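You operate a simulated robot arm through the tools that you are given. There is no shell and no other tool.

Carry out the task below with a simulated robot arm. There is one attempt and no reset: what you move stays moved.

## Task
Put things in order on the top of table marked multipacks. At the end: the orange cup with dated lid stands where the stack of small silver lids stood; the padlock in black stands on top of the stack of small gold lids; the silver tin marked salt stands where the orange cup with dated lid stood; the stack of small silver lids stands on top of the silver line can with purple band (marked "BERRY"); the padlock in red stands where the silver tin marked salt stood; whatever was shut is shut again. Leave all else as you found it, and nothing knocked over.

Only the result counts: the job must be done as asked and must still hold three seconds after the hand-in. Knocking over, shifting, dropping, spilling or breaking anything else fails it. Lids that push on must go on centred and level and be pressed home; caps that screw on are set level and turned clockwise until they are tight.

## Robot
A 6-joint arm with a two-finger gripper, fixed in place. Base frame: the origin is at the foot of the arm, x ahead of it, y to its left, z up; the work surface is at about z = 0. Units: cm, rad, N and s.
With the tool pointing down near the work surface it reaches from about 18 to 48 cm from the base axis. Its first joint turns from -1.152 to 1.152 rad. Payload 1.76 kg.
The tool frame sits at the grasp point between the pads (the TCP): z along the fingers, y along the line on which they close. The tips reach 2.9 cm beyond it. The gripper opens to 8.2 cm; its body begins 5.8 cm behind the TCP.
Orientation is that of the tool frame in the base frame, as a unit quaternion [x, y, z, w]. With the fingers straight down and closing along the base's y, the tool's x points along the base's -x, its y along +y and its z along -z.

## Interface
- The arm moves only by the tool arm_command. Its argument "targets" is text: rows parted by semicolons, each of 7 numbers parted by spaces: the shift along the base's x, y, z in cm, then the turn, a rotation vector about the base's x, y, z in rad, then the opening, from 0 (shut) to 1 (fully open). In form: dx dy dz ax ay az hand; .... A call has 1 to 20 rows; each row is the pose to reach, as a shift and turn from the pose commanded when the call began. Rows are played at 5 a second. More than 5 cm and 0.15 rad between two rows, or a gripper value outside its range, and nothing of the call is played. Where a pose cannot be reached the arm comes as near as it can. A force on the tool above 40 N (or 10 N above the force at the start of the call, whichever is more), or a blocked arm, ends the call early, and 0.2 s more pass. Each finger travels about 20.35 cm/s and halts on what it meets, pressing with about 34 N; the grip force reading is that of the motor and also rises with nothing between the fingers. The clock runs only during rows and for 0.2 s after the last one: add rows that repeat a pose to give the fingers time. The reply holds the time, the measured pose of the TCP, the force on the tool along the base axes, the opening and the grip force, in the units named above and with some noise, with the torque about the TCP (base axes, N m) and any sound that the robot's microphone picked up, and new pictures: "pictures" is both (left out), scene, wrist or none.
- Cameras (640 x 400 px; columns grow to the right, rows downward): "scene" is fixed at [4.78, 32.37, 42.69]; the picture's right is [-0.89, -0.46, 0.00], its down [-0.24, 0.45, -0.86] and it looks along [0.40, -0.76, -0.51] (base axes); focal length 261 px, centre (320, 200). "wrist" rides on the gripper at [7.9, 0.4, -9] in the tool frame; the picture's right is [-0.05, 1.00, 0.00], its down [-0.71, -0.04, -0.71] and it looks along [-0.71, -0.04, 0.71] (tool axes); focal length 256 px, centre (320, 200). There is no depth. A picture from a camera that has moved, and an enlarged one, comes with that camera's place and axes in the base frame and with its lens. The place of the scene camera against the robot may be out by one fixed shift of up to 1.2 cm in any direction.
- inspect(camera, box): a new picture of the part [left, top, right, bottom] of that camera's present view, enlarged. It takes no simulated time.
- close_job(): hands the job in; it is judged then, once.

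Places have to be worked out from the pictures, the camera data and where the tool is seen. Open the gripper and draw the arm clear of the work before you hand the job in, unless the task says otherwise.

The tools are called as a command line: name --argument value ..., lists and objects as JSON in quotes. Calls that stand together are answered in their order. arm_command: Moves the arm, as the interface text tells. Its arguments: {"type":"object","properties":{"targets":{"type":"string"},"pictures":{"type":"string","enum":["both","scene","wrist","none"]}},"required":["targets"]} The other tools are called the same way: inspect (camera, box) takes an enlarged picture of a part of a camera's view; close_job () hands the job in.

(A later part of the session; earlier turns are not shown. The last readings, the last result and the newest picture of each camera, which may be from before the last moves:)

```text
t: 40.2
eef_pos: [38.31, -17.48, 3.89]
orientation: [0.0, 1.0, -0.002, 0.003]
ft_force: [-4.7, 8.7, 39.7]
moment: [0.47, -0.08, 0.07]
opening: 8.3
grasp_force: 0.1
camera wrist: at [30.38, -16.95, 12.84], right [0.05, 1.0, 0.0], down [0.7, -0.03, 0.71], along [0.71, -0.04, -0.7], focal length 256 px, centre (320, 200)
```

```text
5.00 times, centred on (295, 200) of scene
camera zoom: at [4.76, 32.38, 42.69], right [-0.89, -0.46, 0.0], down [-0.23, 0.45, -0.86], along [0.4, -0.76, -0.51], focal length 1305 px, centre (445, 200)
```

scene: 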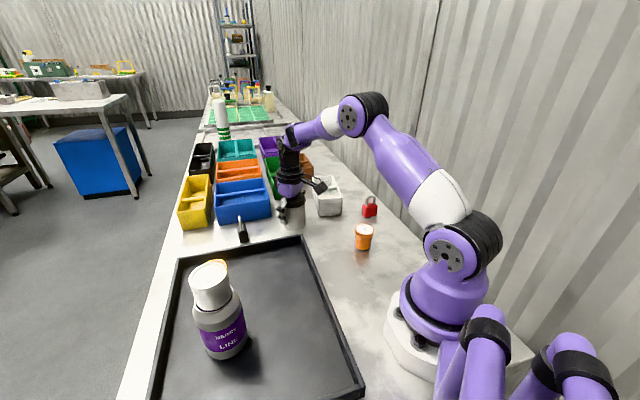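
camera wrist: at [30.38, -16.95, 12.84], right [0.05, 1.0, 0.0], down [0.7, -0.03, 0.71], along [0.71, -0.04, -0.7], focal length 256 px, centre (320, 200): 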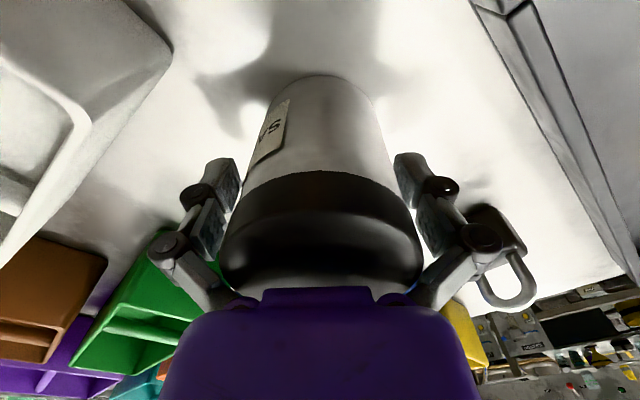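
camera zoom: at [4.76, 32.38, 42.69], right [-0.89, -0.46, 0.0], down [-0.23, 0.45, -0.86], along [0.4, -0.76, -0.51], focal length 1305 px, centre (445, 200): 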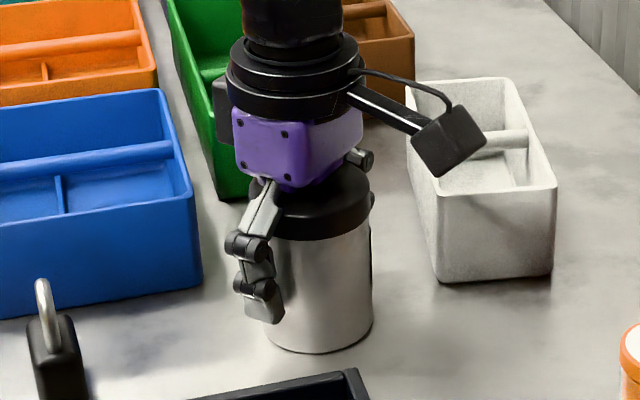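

The force hit 39.7 N at z 3.89: the splayed finger roots touch the wide lid's edge, so this low grip does not fit. I back straight up to z about 8.4, where the distal pads surround the lid band.

arm_command --targets "0 0 0.5 0 0 0 1; 0 0 1.5 0 0 0 1; 0 0 3 0 0 0 1; 0 0 4.5 0 0 0 1; 0 0 4.5 0 0 0 1" --pictures "both"

inspect --camera "scene" --box '[250, 160, 340, 240]'

inspect --camera "wrist" --box '[180, 60, 460, 260]'

```text
t: 41.4
eef_pos: [38.06, -17.35, 8.19]
orientation: [0.0, 1.0, -0.001, 0.0]
ft_force: [-0.4, 0.2, -0.2]
moment: [-0.02, -0.01, 0.0]
opening: 8.18
grasp_force: 0.0
camera wrist: at [30.21, -16.84, 17.15], right [0.05, 1.0, 0.0], down [0.71, -0.04, 0.71], along [0.71, -0.04, -0.71], focal length 256 px, centre (320, 200)
```

scene: 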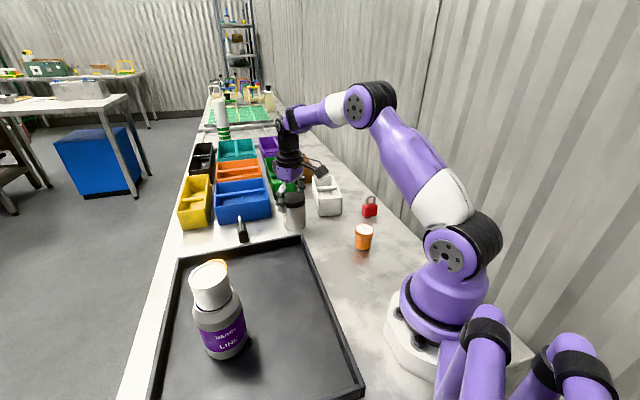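
wrist: 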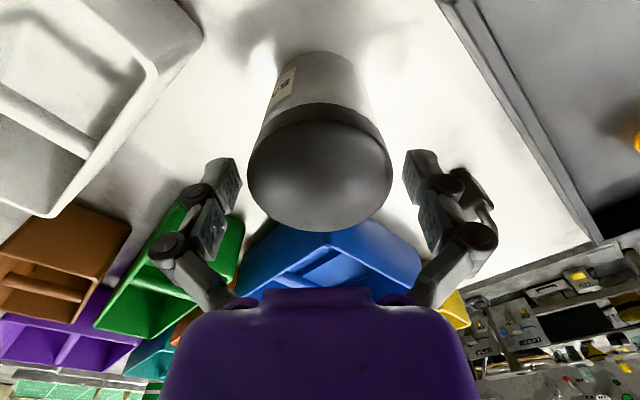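

```text
5.00 times, centred on (295, 200) of scene
camera zoom: at [4.78, 32.37, 42.69], right [-0.89, -0.46, 0.0], down [-0.24, 0.45, -0.86], along [0.4, -0.76, -0.51], focal length 1305 px, centre (445, 200)
```

zoom: 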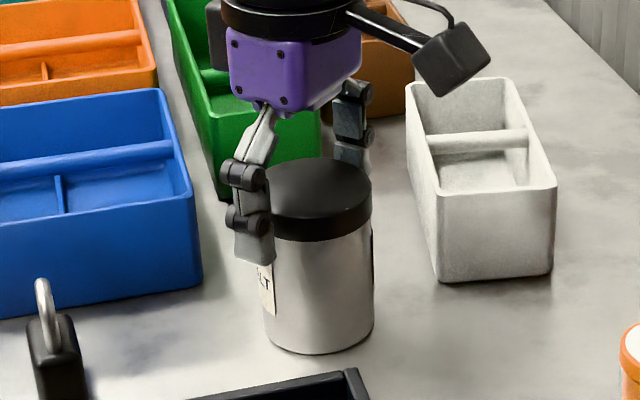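

```text
2.00 times, centred on (320, 160) of wrist
camera zoom: at [30.21, -16.84, 17.15], right [0.05, 1.0, 0.0], down [0.71, -0.04, 0.71], along [0.71, -0.04, -0.71], focal length 512 px, centre (320, 280)
```

zoom: 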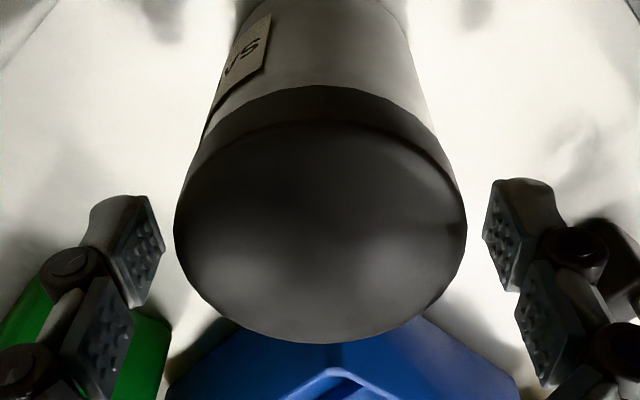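

The tin still stands upright at about (37.95,-17.2), and the distal pads are level with the lid band. I close on it.

arm_command --targets "-0.08 0.1 0 0 0 0 1; -0.08 0.1 0 0 0 0 0.88; -0.08 0.1 0 0 0 0 0.8; -0.08 0.1 0 0 0 0 0.65; -0.08 0.1 0 0 0 0 0.65; -0.08 0.1 0 0 0 0 0.65" --pictures "none"

```text
t: 42.8
eef_pos: [38.14, -17.09, 8.16]
orientation: [0.001, 1.0, 0.0, 0.001]
ft_force: [-3.4, -0.4, 8.8]
moment: [-0.04, 0.18, 0.01]
opening: 6.12
grasp_force: 33.7
```

The grip closed at 6.12 cm. I test-lift it by about 1 cm, slowly, to see whether the tin comes with its lid.

arm_command --targets "0 0 0.15 0 0 0 0.65; 0 0 0.3 0 0 0 0.65; 0 0 0.5 0 0 0 0.65; 0 0 0.7 0 0 0 0.65; 0 0 0.9 0 0 0 0.65; 0 0 0.9 0 0 0 0.65" --pictures "both"

inspect --camera "scene" --box '[250, 160, 340, 240]'

inspect --camera "wrist" --box '[180, 60, 460, 260]'

```text
t: 44.2
eef_pos: [38.14, -17.21, 9.08]
orientation: [0.0, 1.0, -0.002, 0.0]
ft_force: [-0.5, 0.3, -0.2]
moment: [0.01, 0.02, 0.01]
opening: 6.07
grasp_force: 33.8
camera wrist: at [30.24, -16.67, 18.12], right [0.05, 1.0, 0.0], down [0.71, -0.04, 0.71], along [0.71, -0.04, -0.71], focal length 256 px, centre (320, 200)
```

scene: 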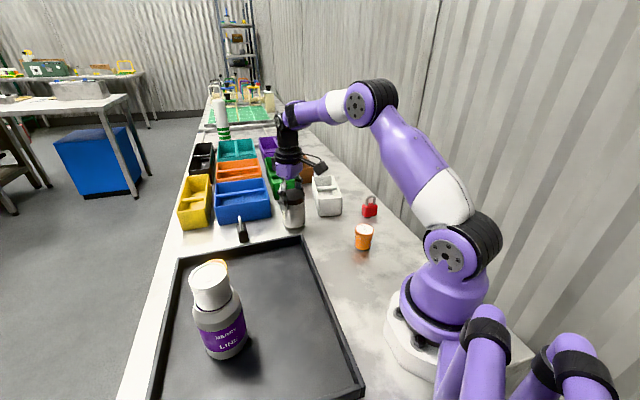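
wrist: 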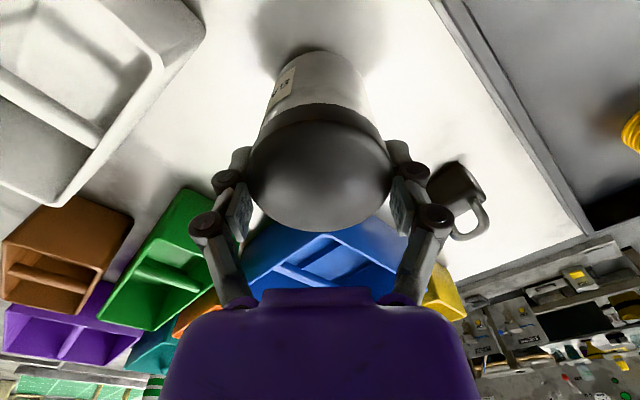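

```text
5.00 times, centred on (295, 200) of scene
camera zoom: at [4.78, 32.37, 42.69], right [-0.89, -0.46, 0.0], down [-0.24, 0.45, -0.86], along [0.4, -0.76, -0.51], focal length 1305 px, centre (445, 200)
```

zoom: 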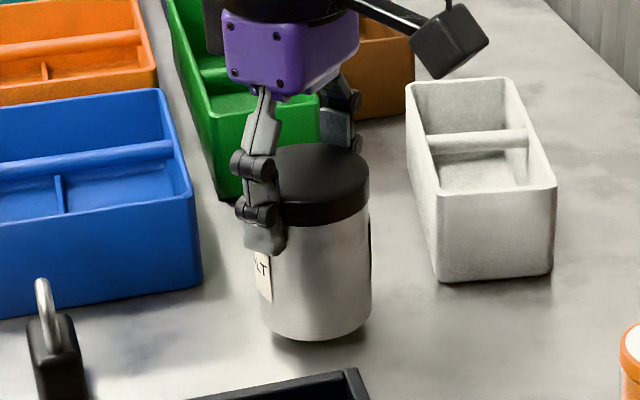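

```text
2.00 times, centred on (320, 160) of wrist
camera zoom: at [30.24, -16.67, 18.12], right [0.05, 1.0, 0.0], down [0.71, -0.04, 0.71], along [0.71, -0.04, -0.71], focal length 512 px, centre (320, 280)
```

zoom: 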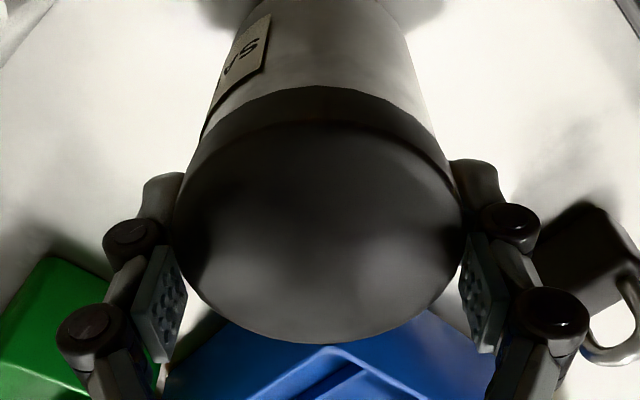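

The tin and its lid rise together, still shut. I raise it to clear the tray rim and carry it gently to the cup's old spot at (32.45,-0.3).

arm_command --targets "0 0 1 0 0 0 0.65; 0 0 2.2 0 0 0 0.65; 0 0 3.4 0 0 0 0.65; -0.6 1.8 3.6 0 0 0 0.65; -1.5 4.6 3.6 0 0 0 0.65; -2.4 7.4 3.6 0 0 0 0.65; -3.3 10.2 3.6 0 0 0 0.65; -4.2 13 3.6 0 0 0 0.65; -5 15.4 3.6 0 0 0 0.65; -5.5 16.9 3.6 0 0 0 0.65; -5.5 16.9 3.6 0 0 0 0.65; -5.5 16.9 3.6 0 0 0 0.65" --pictures "both"

inspect --camera "scene" --box '[220, 190, 330, 290]'

inspect --camera "wrist" --box '[180, 0, 460, 240]'

```text
t: 46.8
eef_pos: [32.41, -0.28, 12.9]
orientation: [0.0, 1.0, -0.001, 0.0]
ft_force: [0.8, 0.6, -0.8]
moment: [0.0, 0.0, 0.02]
opening: 6.1
grasp_force: 33.5
camera wrist: at [24.59, 0.21, 21.79], right [0.05, 1.0, 0.0], down [0.71, -0.04, 0.71], along [0.71, -0.04, -0.71], focal length 256 px, centre (320, 200)
```

scene: 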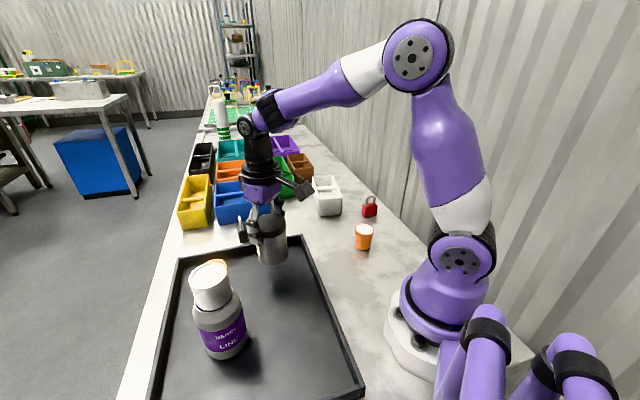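
wrist: 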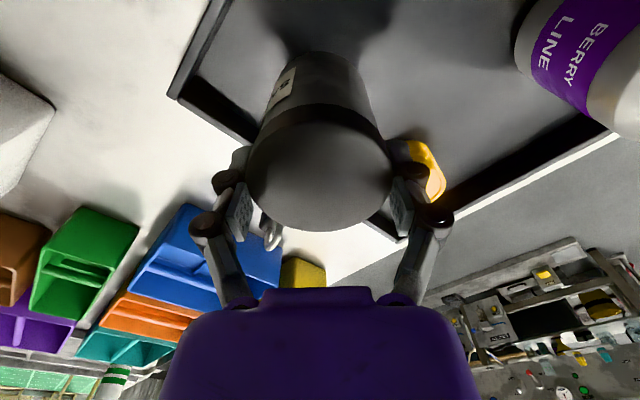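

```text
4.00 times, centred on (275, 240) of scene
camera zoom: at [4.78, 32.37, 42.69], right [-0.89, -0.46, 0.0], down [-0.24, 0.45, -0.86], along [0.4, -0.76, -0.51], focal length 1044 px, centre (500, 40)
```

zoom: 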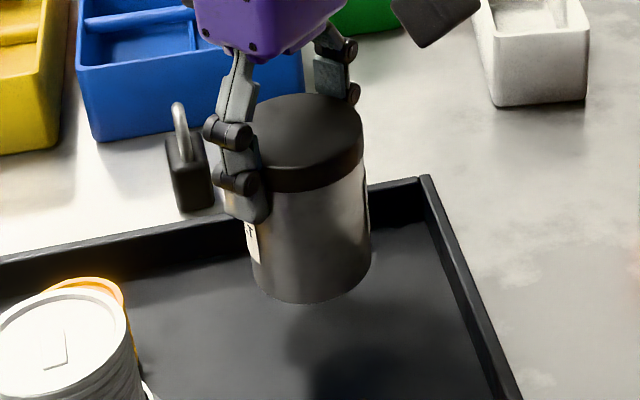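

```text
1.67 times, centred on (320, 120) of wrist
camera zoom: at [24.59, 0.21, 21.79], right [0.05, 1.0, 0.0], down [0.71, -0.04, 0.71], along [0.71, -0.04, -0.71], focal length 427 px, centre (320, 333)
```

zoom: 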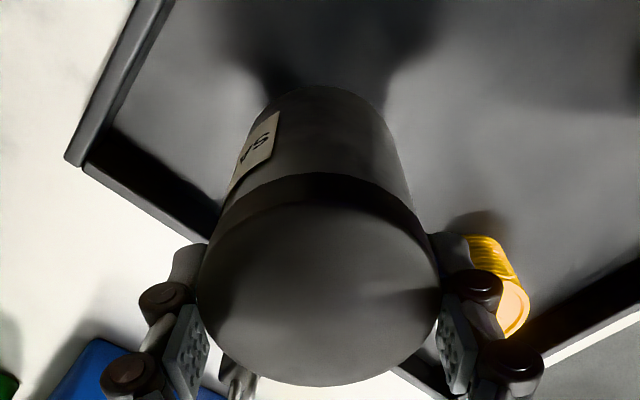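

The tin is above the spot; I shift +0.18 in x and lower towards touchdown, expected near tool z 8.6.

arm_command --targets "0.18 0 -1 0 0 0 0.65; 0.18 0 -2 0 0 0 0.65; 0.18 0 -3 0 0 0 0.65; 0.18 0 -3.6 0 0 0 0.65; 0.18 0 -3.9 0 0 0 0.65; 0.18 0 -3.9 0 0 0 0.65" --pictures "scene"

inspect --camera "scene" --box '[220, 190, 330, 290]'

```text
t: 48.2
eef_pos: [32.83, -0.31, 8.79]
orientation: [0.001, 1.0, -0.002, 0.0]
ft_force: [0.8, -0.6, -0.6]
moment: [0.01, -0.01, 0.02]
opening: 6.09
grasp_force: 33.8
```

scene: 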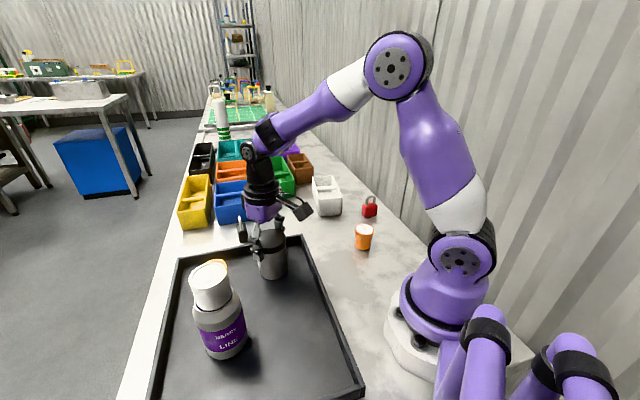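

```text
4.00 times, centred on (275, 240) of scene
camera zoom: at [4.78, 32.37, 42.69], right [-0.89, -0.46, 0.0], down [-0.24, 0.45, -0.86], along [0.4, -0.76, -0.51], focal length 1044 px, centre (500, 40)
```

zoom: 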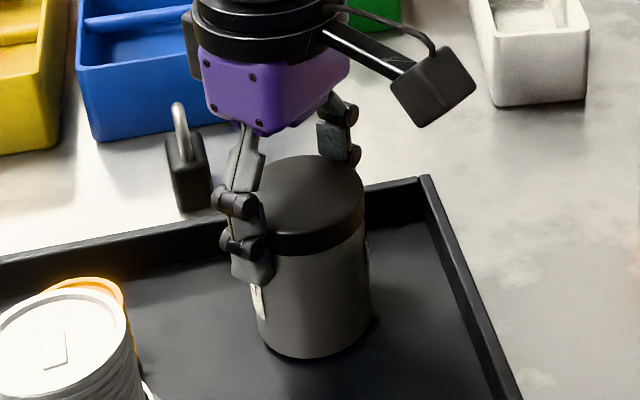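

The tool reads x 32.83, so I take back 0.2 and lower the last few millimetres to contact.

arm_command --targets "-0.2 0 0 0 0 0 0.65; -0.2 0 -0.1 0 0 0 0.65; -0.2 0 -0.2 0 0 0 0.65; -0.2 0 -0.3 0 0 0 0.65; -0.2 0 -0.3 0 0 0 0.65" --pictures "none"

```text
t: 49.4
eef_pos: [32.74, -0.34, 8.61]
orientation: [0.0, 1.0, -0.001, 0.0]
ft_force: [-6.0, 2.7, 20.4]
moment: [0.16, 0.31, 0.11]
opening: 6.11
grasp_force: 33.9
```

Contact at z 8.61 with 20 N. I ease off a touch and then release.

arm_command --targets "0 0 0.07 0 0 0 0.65; 0 0 0.1 0 0 0 0.65; 0 0 0.1 0 0 0 0.65" --pictures "none"

```text
t: 50.2
eef_pos: [32.6, -0.26, 8.68]
orientation: [0.0, 1.0, -0.001, -0.001]
ft_force: [1.0, 0.2, 1.6]
moment: [-0.02, -0.17, -0.06]
opening: 6.08
grasp_force: 33.6
```

The load is down to about 1.6 N with the tin standing on the tray floor. I open the fingers and check.

arm_command --targets "0 0 0 0 0 0 0.78; 0 0 0 0 0 0 0.88; 0 0 0 0 0 0 1; 0 0 0 0 0 0 1" --pictures "both"

inspect --camera "scene" --box '[220, 190, 330, 290]'

inspect --camera "wrist" --box '[180, 40, 460, 240]'

```text
t: 51.2
eef_pos: [32.54, -0.14, 8.6]
orientation: [0.0, 1.0, -0.001, 0.0]
ft_force: [-0.1, 1.1, -0.2]
moment: [0.01, 0.01, 0.0]
opening: 8.2
grasp_force: 0.0
camera wrist: at [24.68, 0.26, 17.55], right [0.05, 1.0, 0.0], down [0.71, -0.04, 0.71], along [0.71, -0.04, -0.71], focal length 256 px, centre (320, 200)
```

scene: 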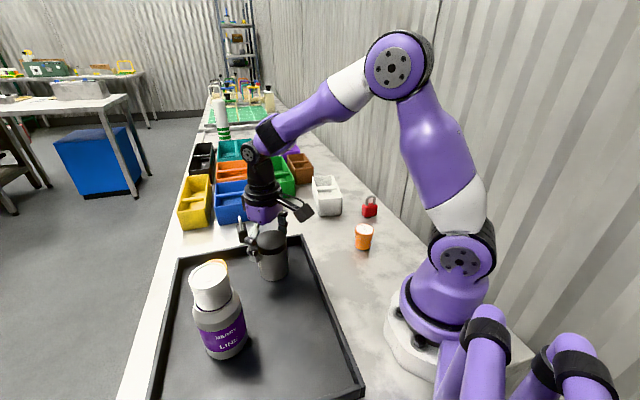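
wrist: 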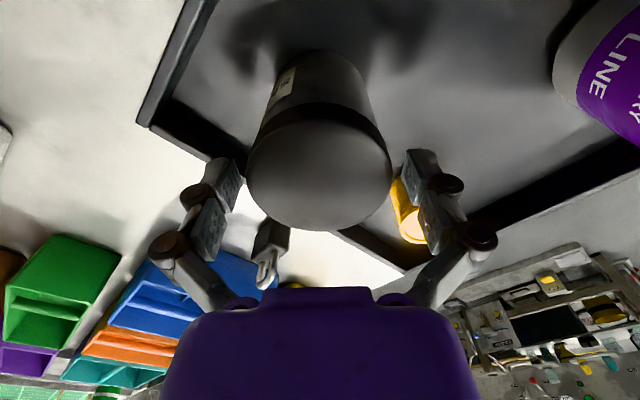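

```text
4.00 times, centred on (275, 240) of scene
camera zoom: at [4.78, 32.37, 42.69], right [-0.89, -0.46, 0.0], down [-0.24, 0.45, -0.86], along [0.4, -0.76, -0.51], focal length 1044 px, centre (500, 40)
```

zoom: 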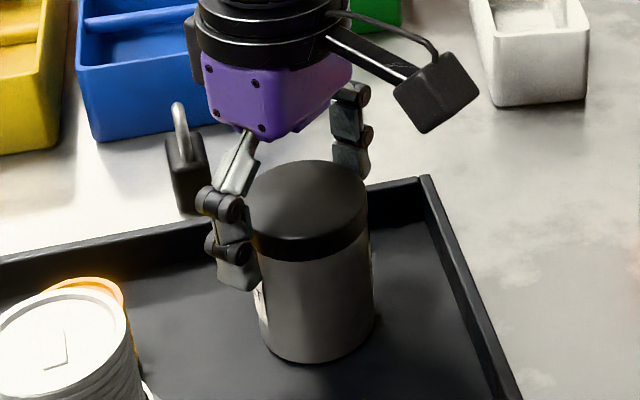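

```text
2.00 times, centred on (320, 140) of wrist
camera zoom: at [24.68, 0.26, 17.55], right [0.05, 1.0, 0.0], down [0.71, -0.04, 0.71], along [0.71, -0.04, -0.71], focal length 512 px, centre (320, 320)
```

zoom: 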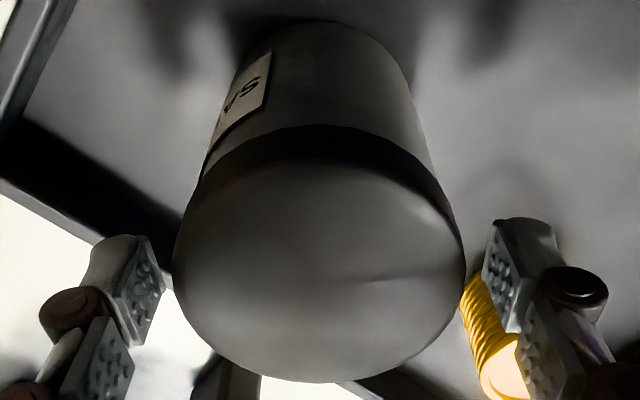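

The salt tin stands shut at the cup's old spot. I rise clear and swing to view the red padlock, turning the tool by -0.707 rad to line up with the padlock's width and keep the camera away from the wall.

arm_command --targets "0 0 2.5 0 0 0 1; 0 0 6 0 0 0 1; -0.6 -1.3 9 0 0 0 1; -2.3 -5.3 9 0 0 -0.14 1; -4 -9.3 9 0 0 -0.28 1; -5.7 -13.3 9 0 0 -0.42 1; -7.5 -17.4 9 0 0 -0.56 1; -9.3 -21.5 9 0 0 -0.7 1; -10.8 -25.2 9 0 0 -0.707 1; -11.5 -27.5 9 0 0 -0.707 1; -11.5 -27.5 9 0 0 -0.707 1" --pictures "both"

inspect --camera "wrist" --box '[200, 0, 440, 160]'

inspect --camera "scene" --box '[330, 150, 430, 260]'

```text
t: 53.6
eef_pos: [21.1, -27.39, 17.81]
orientation: [0.346, 0.938, -0.001, 0.0]
ft_force: [0.1, 0.3, -0.4]
moment: [-0.03, -0.02, 0.02]
opening: 8.19
grasp_force: 0.1
camera wrist: at [15.41, -21.87, 26.76], right [0.69, 0.72, 0.0], down [0.51, -0.49, 0.71], along [0.51, -0.49, -0.71], focal length 256 px, centre (320, 200)
```

scene: 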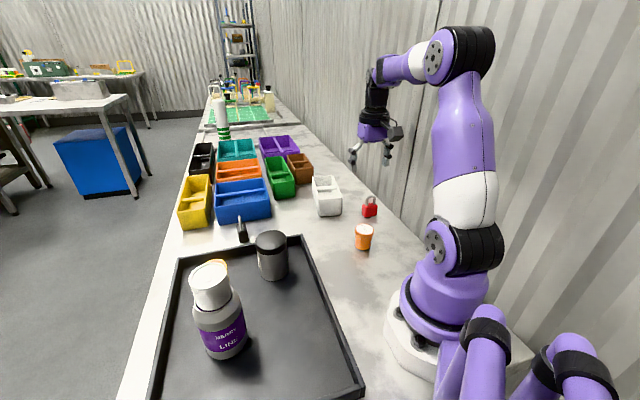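
wrist: 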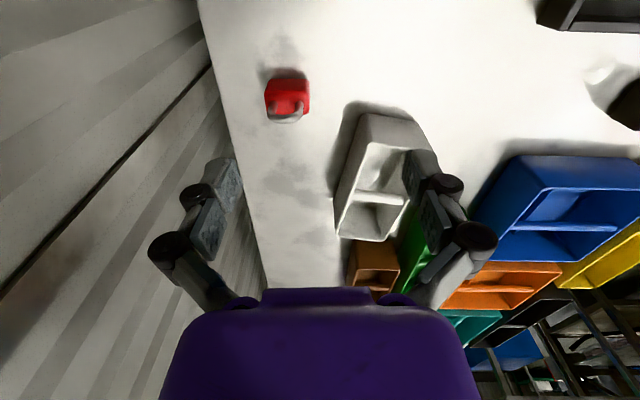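

```text
2.50 times, centred on (320, 80) of wrist
camera zoom: at [15.41, -21.87, 26.76], right [0.69, 0.72, 0.0], down [0.51, -0.49, 0.71], along [0.51, -0.49, -0.71], focal length 640 px, centre (320, 500)
```

zoom: 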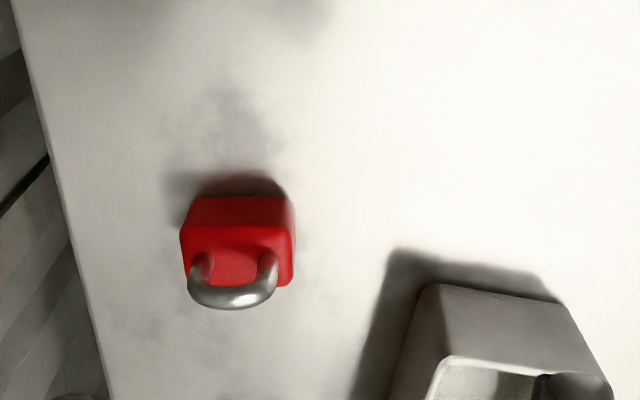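

```text
3.64 times, centred on (380, 205) of scene
camera zoom: at [4.78, 32.37, 42.69], right [-0.89, -0.46, 0.0], down [-0.24, 0.45, -0.86], along [0.4, -0.76, -0.51], focal length 949 px, centre (102, 182)
```

zoom: 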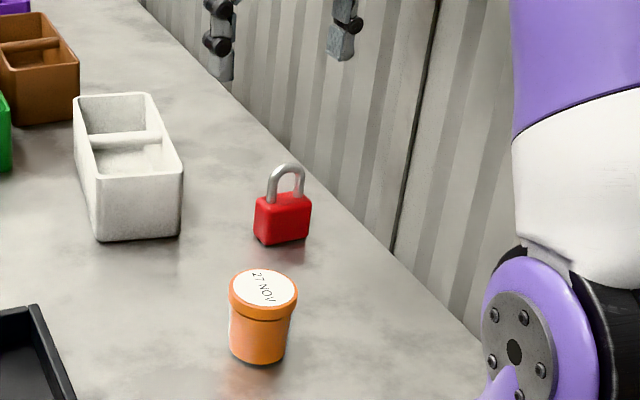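

The padlock's centre reads (20.94,-31.55), its body about 3.8 × 2.2 and 3.4 tall, well lined up with the tool. I move above it with the fingers partly closed, to keep off the wall, and come down to z about 10 to check.

arm_command --targets "-0.1 -2 -2 0 0 0 0.9; -0.16 -4.16 -4 0 0 0 0.78; -0.16 -4.16 -6.5 0 0 0 0.78; -0.16 -4.16 -7.8 0 0 0 0.78; -0.16 -4.16 -7.8 0 0 0 0.78" --pictures "both"

inspect --camera "wrist" --box '[200, 40, 440, 200]'

inspect --camera "scene" --box '[330, 150, 430, 250]'

```text
t: 54.8
eef_pos: [21.08, -32.02, 9.73]
orientation: [0.346, 0.938, -0.001, 0.0]
ft_force: [0.2, -0.2, -0.3]
moment: [-0.04, 0.0, 0.04]
opening: 6.39
grasp_force: 0.1
camera wrist: at [15.33, -26.46, 18.72], right [0.69, 0.72, 0.0], down [0.51, -0.49, 0.71], along [0.51, -0.49, -0.71], focal length 256 px, centre (320, 200)
```

scene: 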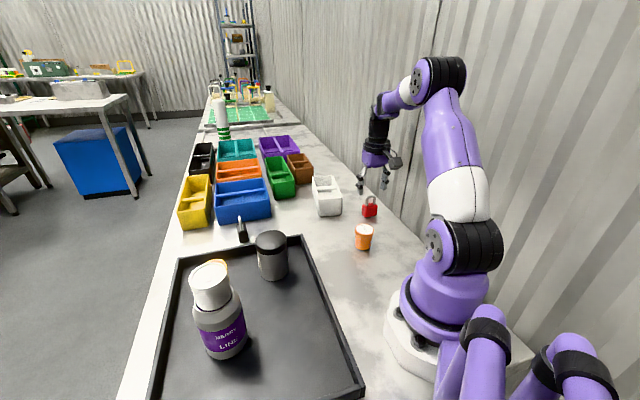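
wrist: 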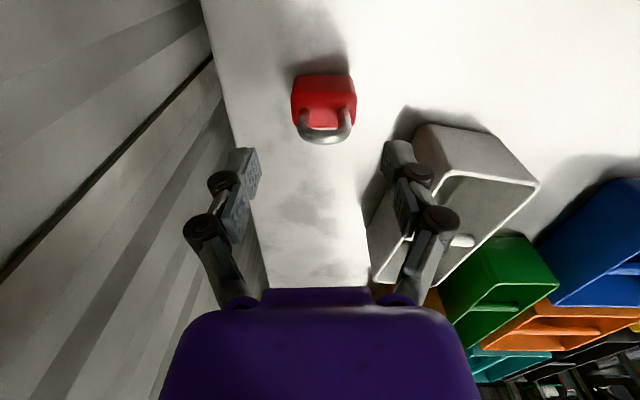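

```text
2.50 times, centred on (320, 120) of wrist
camera zoom: at [15.33, -26.46, 18.72], right [0.69, 0.72, 0.0], down [0.51, -0.49, 0.71], along [0.51, -0.49, -0.71], focal length 640 px, centre (320, 400)
```

zoom: 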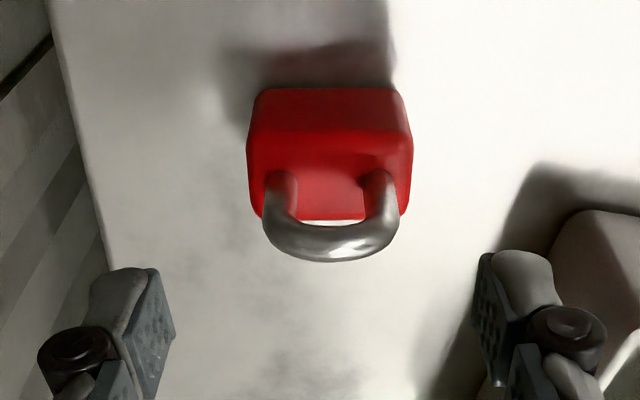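

```text
4.00 times, centred on (380, 200) of scene
camera zoom: at [4.78, 32.37, 42.69], right [-0.89, -0.46, 0.0], down [-0.24, 0.45, -0.86], along [0.4, -0.76, -0.51], focal length 1044 px, centre (80, 200)
```

zoom: 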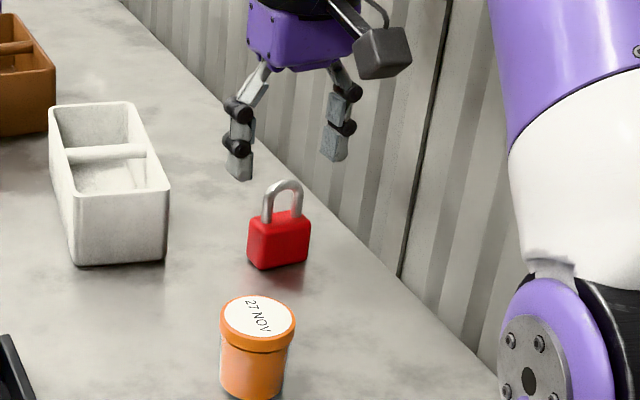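

The padlock's centre reads (20.92,-31.35), so I shift by (-0.16,+0.67) and lower to z about 6.5 with a check before the final descent.

arm_command --targets "-0.16 0.67 0 0 0 0 0.78; -0.16 0.67 -1.5 0 0 0 0.78; -0.16 0.67 -3.2 0 0 0 0.78; -0.16 0.67 -3.2 0 0 0 0.78" --pictures "wrist"

inspect --camera "wrist" --box '[200, 60, 440, 220]'

```text
t: 55.8
eef_pos: [20.79, -31.21, 6.45]
orientation: [0.347, 0.938, -0.001, 0.0]
ft_force: [-0.1, 0.0, 0.1]
moment: [-0.01, 0.03, -0.02]
opening: 6.38
grasp_force: 0.0
camera wrist: at [15.17, -25.63, 15.46], right [0.69, 0.72, 0.0], down [0.51, -0.49, 0.71], along [0.51, -0.49, -0.71], focal length 256 px, centre (320, 200)
```

wrist: 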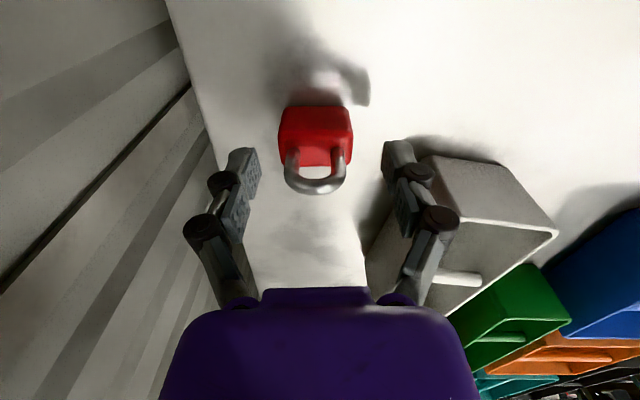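

```text
2.50 times, centred on (320, 140) of wrist
camera zoom: at [15.17, -25.63, 15.46], right [0.69, 0.72, 0.0], down [0.51, -0.49, 0.71], along [0.51, -0.49, -0.71], focal length 640 px, centre (320, 350)
```

zoom: 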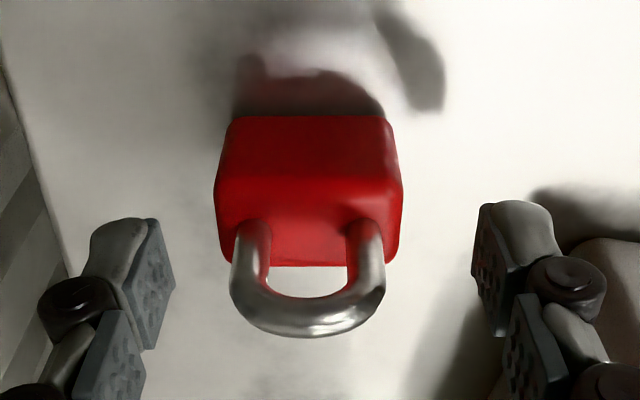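

The padlock is centred within 0.2 cm. I apply the small correction, lower to z about 3.6 and close on the body's width.

arm_command --targets "0.05 -0.22 -1 0 0 0 0.78; 0.05 -0.22 -2 0 0 0 0.78; 0.05 -0.22 -2.8 0 0 0 0.78; 0.05 -0.22 -2.8 0 0 0 0.65; 0.05 -0.22 -2.8 0 0 0 0.5; 0.05 -0.22 -2.8 0 0 0 0.35; 0.05 -0.22 -2.8 0 0 0 0.35; 0.05 -0.22 -2.8 0 0 0 0.35" --pictures "both"

inspect --camera "wrist" --box '[200, 60, 440, 220]'

inspect --camera "scene" --box '[330, 170, 410, 240]'

```text
t: 57.6
eef_pos: [20.74, -31.35, 3.7]
orientation: [0.346, 0.938, -0.001, 0.0]
ft_force: [0.4, -0.5, 0.8]
moment: [0.01, -0.04, -0.01]
opening: 4.14
grasp_force: 33.8
camera wrist: at [15.02, -25.9, 12.64], right [0.69, 0.72, 0.0], down [0.51, -0.49, 0.71], along [0.51, -0.49, -0.71], focal length 256 px, centre (320, 200)
```

scene: 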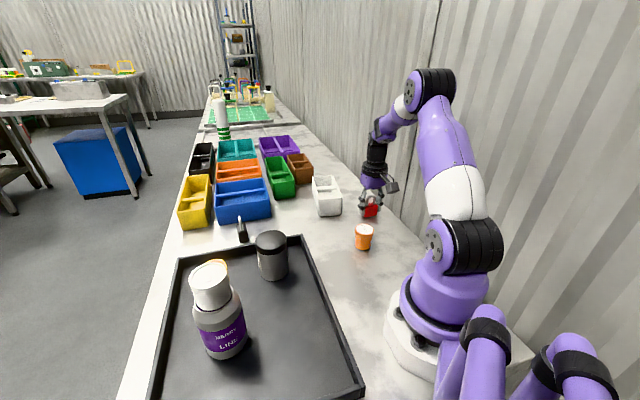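
wrist: 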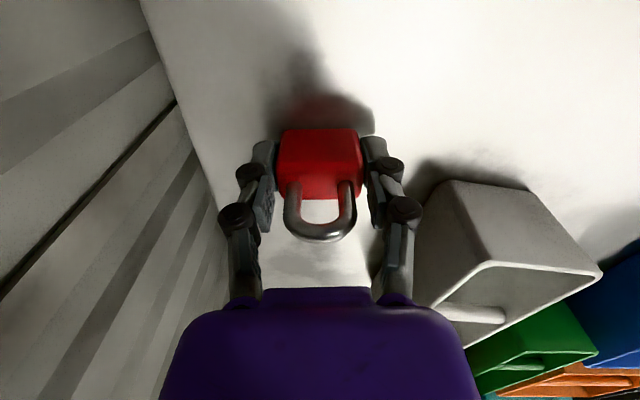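

```text
2.50 times, centred on (320, 140) of wrist
camera zoom: at [15.02, -25.9, 12.64], right [0.69, 0.72, 0.0], down [0.51, -0.49, 0.71], along [0.51, -0.49, -0.71], focal length 640 px, centre (320, 350)
```

zoom: 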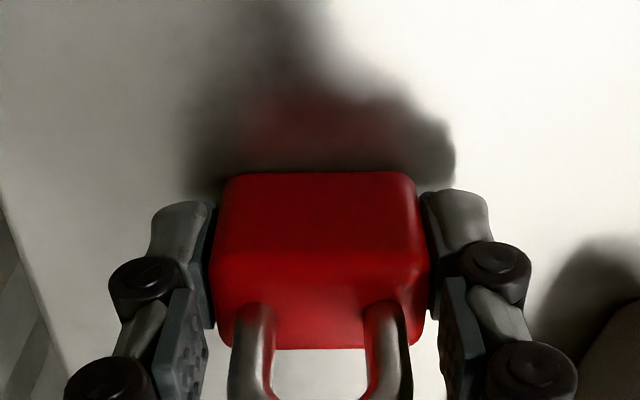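

```text
5.71 times, centred on (370, 205) of scene
camera zoom: at [4.78, 32.37, 42.69], right [-0.89, -0.46, 0.0], down [-0.24, 0.45, -0.86], along [0.4, -0.76, -0.51], focal length 1491 px, centre (34, 171)
```

zoom: 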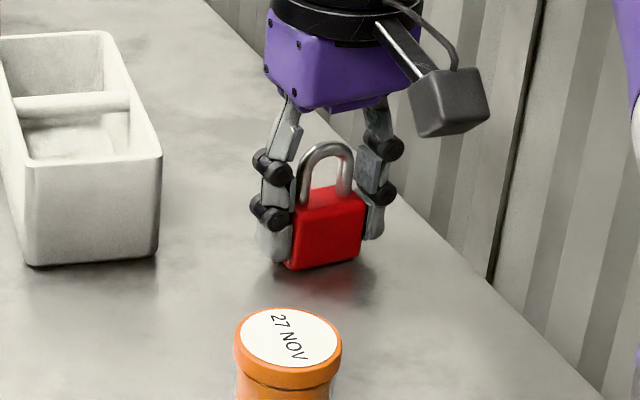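

The padlock is gripped at 4.14 cm. I lift it by 10 cm, well over the white bin, and carry it to the salt tin's old spot at (38.0,-17.2).

arm_command --targets "0 0 1.5 0 0 0 0.35; 0 0 5 0 0 0 0.35; 0 0 9 0 0 0 0.35; 0.5 0.5 10 0 0 0 0.35; 3.3 2.8 10 0 0 0 0.35; 6.3 5.2 10 0 0 0 0.35; 9.3 7.7 10 0 0 0 0.35; 12.3 10.2 10 0 0 0 0.35; 15.2 12.7 10 0 0 0 0.35; 17.1 14.25 10 0 0 0 0.35; 17.1 14.25 8.5 0 0 0 0.35; 17.1 14.25 8.5 0 0 0 0.35" --pictures "both"

inspect --camera "scene" --box '[240, 140, 370, 250]'

```text
t: 60.2
eef_pos: [38.01, -17.23, 12.03]
orientation: [0.346, 0.938, 0.0, 0.0]
ft_force: [-0.5, 0.6, -0.7]
moment: [0.02, 0.01, 0.0]
opening: 4.12
grasp_force: 34.1
camera wrist: at [32.3, -11.81, 20.91], right [0.69, 0.72, 0.0], down [0.51, -0.49, 0.71], along [0.51, -0.49, -0.71], focal length 256 px, centre (320, 200)
```

scene: 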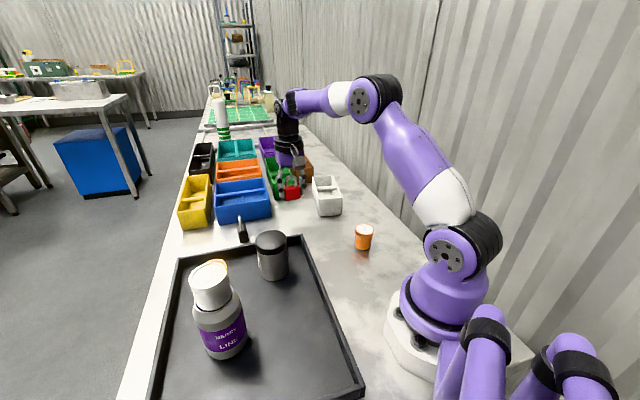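
wrist: 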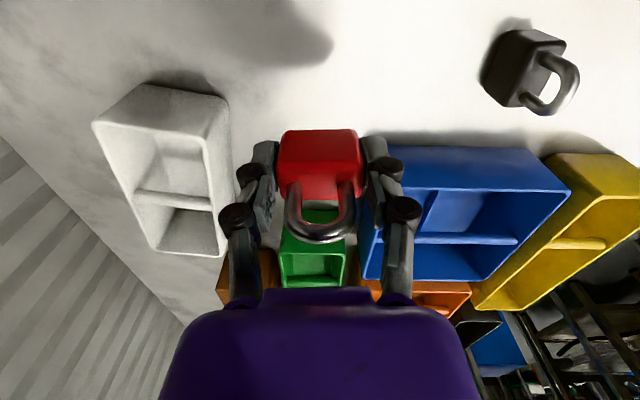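

```text
3.64 times, centred on (305, 195) of scene
camera zoom: at [4.78, 32.37, 42.69], right [-0.89, -0.46, 0.0], down [-0.24, 0.45, -0.86], along [0.4, -0.76, -0.51], focal length 949 px, centre (374, 218)
```

zoom: 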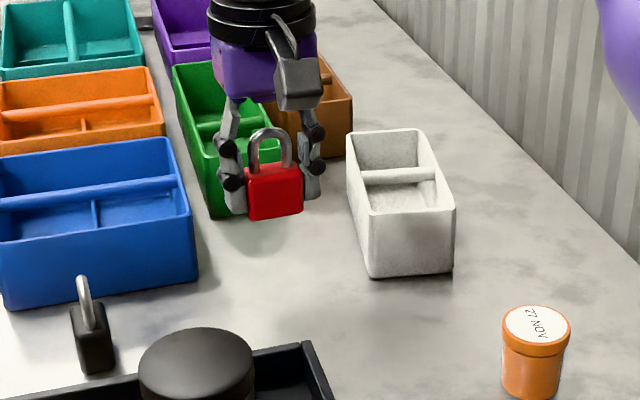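

The padlock is over the spot within 0.2 cm. I nudge it by (-0.12,+0.15) and lower until just above the table.

arm_command --targets "-0.12 0.15 -2 0 0 0 0.35; -0.12 0.15 -4 0 0 0 0.35; -0.12 0.15 -6 0 0 0 0.35; -0.12 0.15 -7.3 0 0 0 0.35; -0.12 0.15 -7.9 0 0 0 0.35; -0.12 0.15 -7.9 0 0 0 0.35" --pictures "scene"

inspect --camera "scene" --box '[240, 150, 350, 250]'

```text
t: 61.6
eef_pos: [37.89, -17.07, 4.36]
orientation: [0.346, 0.938, -0.001, 0.0]
ft_force: [-0.2, 0.0, -0.2]
moment: [-0.01, 0.01, -0.01]
opening: 4.14
grasp_force: 33.8
```

scene: 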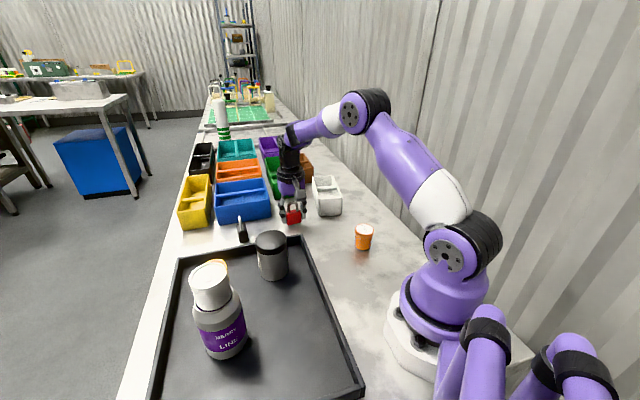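

```text
4.00 times, centred on (295, 200) of scene
camera zoom: at [4.78, 32.37, 42.69], right [-0.89, -0.46, 0.0], down [-0.24, 0.45, -0.86], along [0.4, -0.76, -0.51], focal length 1044 px, centre (420, 200)
```

zoom: 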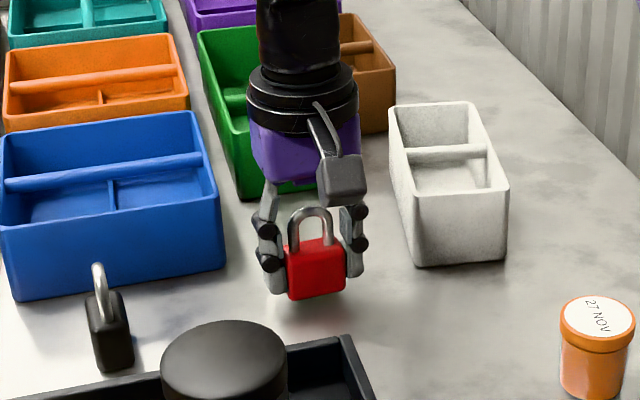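

Still about 0.6 cm up at z 4.36 with no contact. I lower in small steps to touchdown.

arm_command --targets "0 0 -0.2 0 0 0 0.35; 0 0 -0.4 0 0 0 0.35; 0 0 -0.6 0 0 0 0.35; 0 0 -0.7 0 0 0 0.35; 0 0 -0.7 0 0 0 0.35" --pictures "none"

```text
t: 62.8
eef_pos: [37.68, -16.96, 3.71]
orientation: [0.346, 0.938, 0.0, -0.001]
ft_force: [-3.8, 0.2, 7.2]
moment: [0.04, 0.04, 0.03]
opening: 4.13
grasp_force: 34.3
```

Light contact of 7 N at z 3.71. I ease by 0.05 and open.

arm_command --targets "0 0 0.05 0 0 0 0.35; 0 0 0.05 0 0 0 0.55; 0 0 0.05 0 0 0 0.65; 0 0 0.05 0 0 0 0.78; 0 0 0.05 0 0 0 0.78" --pictures "both"

inspect --camera "scene" --box '[240, 150, 350, 250]'

inspect --camera "wrist" --box '[200, 60, 440, 220]'

```text
t: 64.0
eef_pos: [37.7, -16.95, 3.69]
orientation: [0.347, 0.938, -0.001, -0.001]
ft_force: [0.4, 0.2, -0.2]
moment: [0.02, 0.0, 0.05]
opening: 6.39
grasp_force: 0.1
camera wrist: at [32.07, -11.46, 12.71], right [0.69, 0.72, 0.0], down [0.51, -0.49, 0.71], along [0.51, -0.49, -0.71], focal length 256 px, centre (320, 200)
```

scene: 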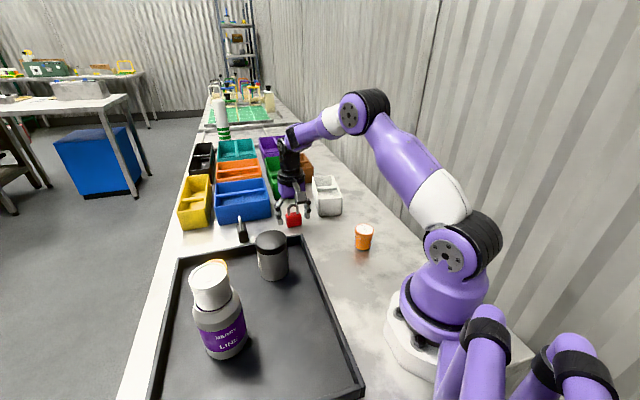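
wrist: 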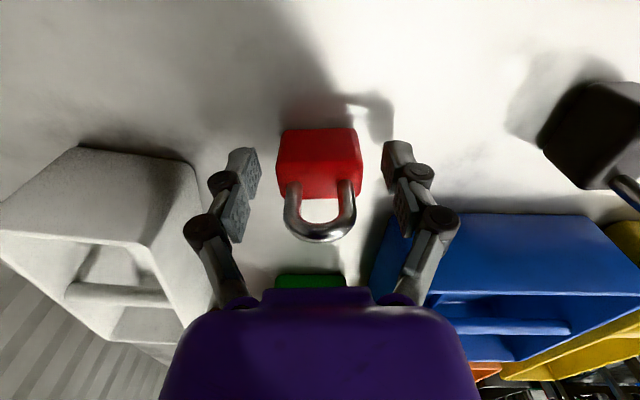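

```text
4.00 times, centred on (295, 200) of scene
camera zoom: at [4.78, 32.37, 42.69], right [-0.89, -0.46, 0.0], down [-0.24, 0.45, -0.86], along [0.4, -0.76, -0.51], focal length 1044 px, centre (420, 200)
```

zoom: 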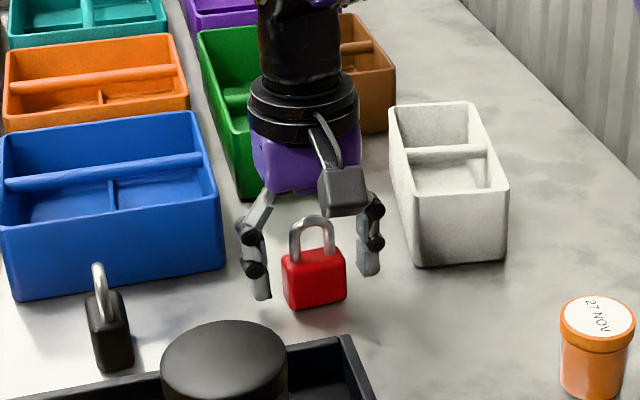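

```text
2.50 times, centred on (320, 140) of wrist
camera zoom: at [32.07, -11.46, 12.71], right [0.69, 0.72, 0.0], down [0.51, -0.49, 0.71], along [0.51, -0.49, -0.71], focal length 640 px, centre (320, 350)
```

zoom: 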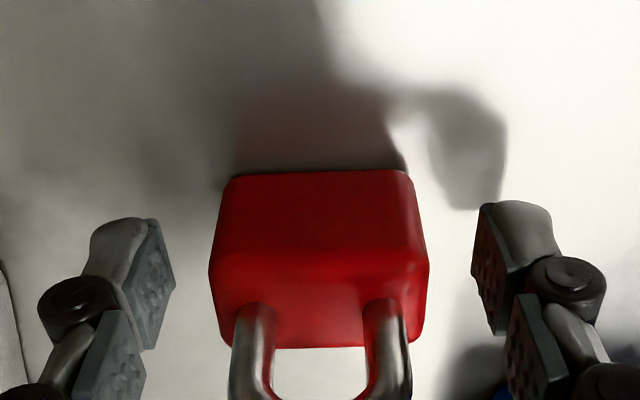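

The red padlock stands at the salt tin's old spot. I rise clear and go to view the black padlock and the gold stack with the tool turned back to default.

arm_command --targets "0 0 2 0 0 0 0.78; 0 0 6 0 0 0 0.8; 0 0 10 0 0 0 0.9; -0.5 2.5 12.3 0 0 0.14 1; -1 5 12.3 0 0 0.28 1; -1.5 7.5 12.3 0 0 0.42 1; -2 10 12.3 0 0 0.56 1; -2.5 12 12.3 0 0 0.7 1; -3.2 13 12.3 0 0 0.707 1; -3.2 13 12.3 0 0 0.707 1" --pictures "both"

inspect --camera "wrist" --box '[220, 100, 460, 260]'

inspect --camera "scene" --box '[180, 200, 300, 310]'

```text
t: 66.2
eef_pos: [34.58, -3.97, 15.98]
orientation: [-0.001, 1.0, -0.001, 0.0]
ft_force: [0.3, -0.5, 0.5]
moment: [0.01, 0.04, 0.02]
opening: 8.19
grasp_force: 0.1
camera wrist: at [26.68, -3.55, 24.9], right [0.05, 1.0, 0.0], down [0.71, -0.04, 0.71], along [0.71, -0.04, -0.71], focal length 256 px, centre (320, 200)
```

scene: 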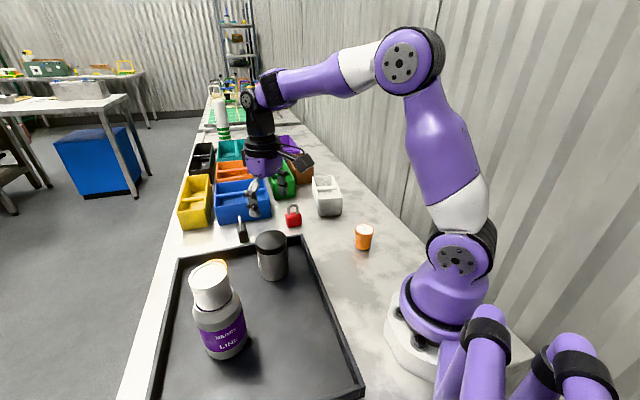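
wrist: 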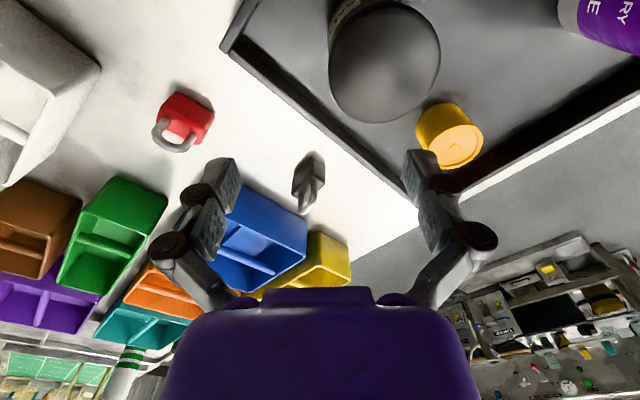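

```text
2.50 times, centred on (340, 180) of wrist
camera zoom: at [26.68, -3.55, 24.9], right [0.05, 1.0, 0.0], down [0.71, -0.04, 0.71], along [0.71, -0.04, -0.71], focal length 640 px, centre (270, 250)
```

zoom: 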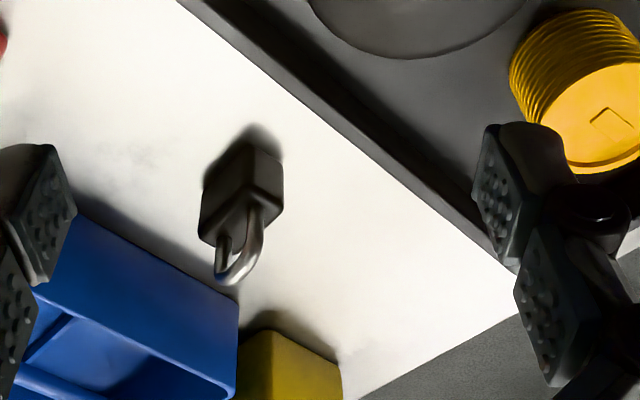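

```text
3.64 times, centred on (240, 255) of scene
camera zoom: at [4.78, 32.37, 42.69], right [-0.89, -0.46, 0.0], down [-0.24, 0.45, -0.86], along [0.4, -0.76, -0.51], focal length 949 px, centre (611, 0)
```

zoom: 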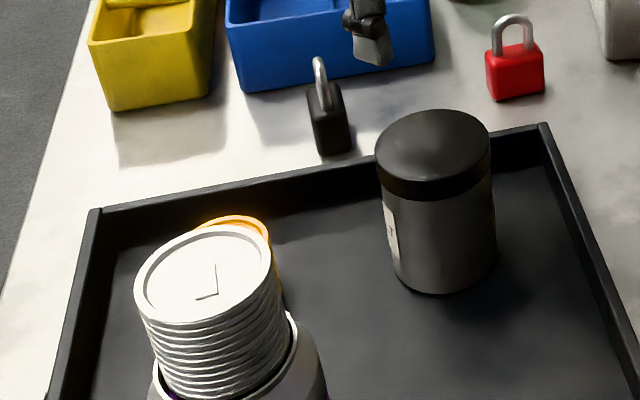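

I enlarge the black padlock and the gold stack further to get their exact places and the padlock's turn.

inspect --camera "wrist" --box '[280, 140, 350, 220]'

inspect --camera "wrist" --box '[400, 90, 500, 180]'

inspect --camera "scene" --box '[220, 205, 260, 255]'

```text
5.00 times, centred on (315, 180) of wrist
camera zoom: at [26.68, -3.55, 24.9], right [0.05, 1.0, 0.0], down [0.71, -0.04, 0.71], along [0.71, -0.04, -0.71], focal length 1280 px, centre (345, 300)
```

zoom: 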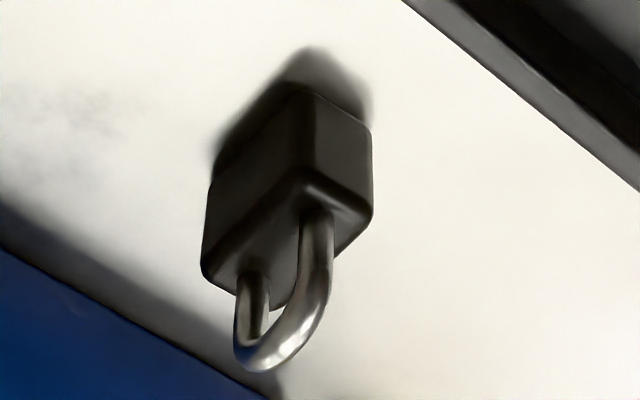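

```text
4.44 times, centred on (450, 135) of wrist
camera zoom: at [26.68, -3.55, 24.9], right [0.05, 1.0, 0.0], down [0.71, -0.04, 0.71], along [0.71, -0.04, -0.71], focal length 1138 px, centre (-258, 489)
```

zoom: 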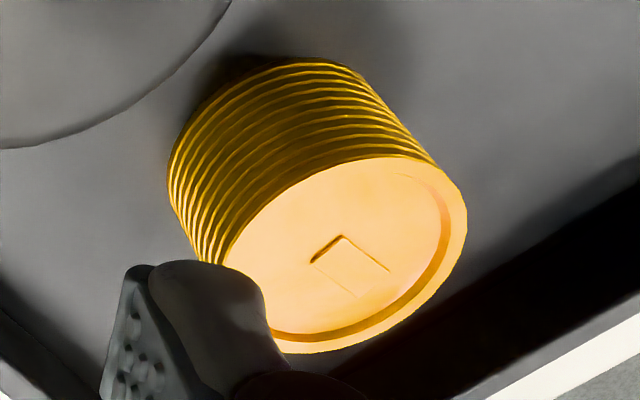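

```text
8.00 times, centred on (240, 230) of scene
camera zoom: at [4.78, 32.37, 42.69], right [-0.89, -0.46, 0.0], down [-0.24, 0.45, -0.86], along [0.4, -0.76, -0.51], focal length 2088 px, centre (960, -40)
```

zoom: 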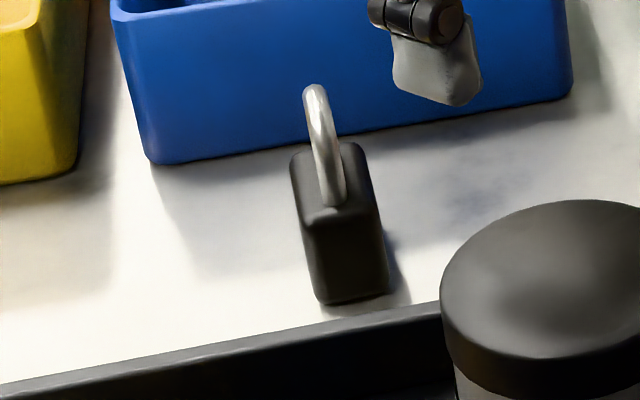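

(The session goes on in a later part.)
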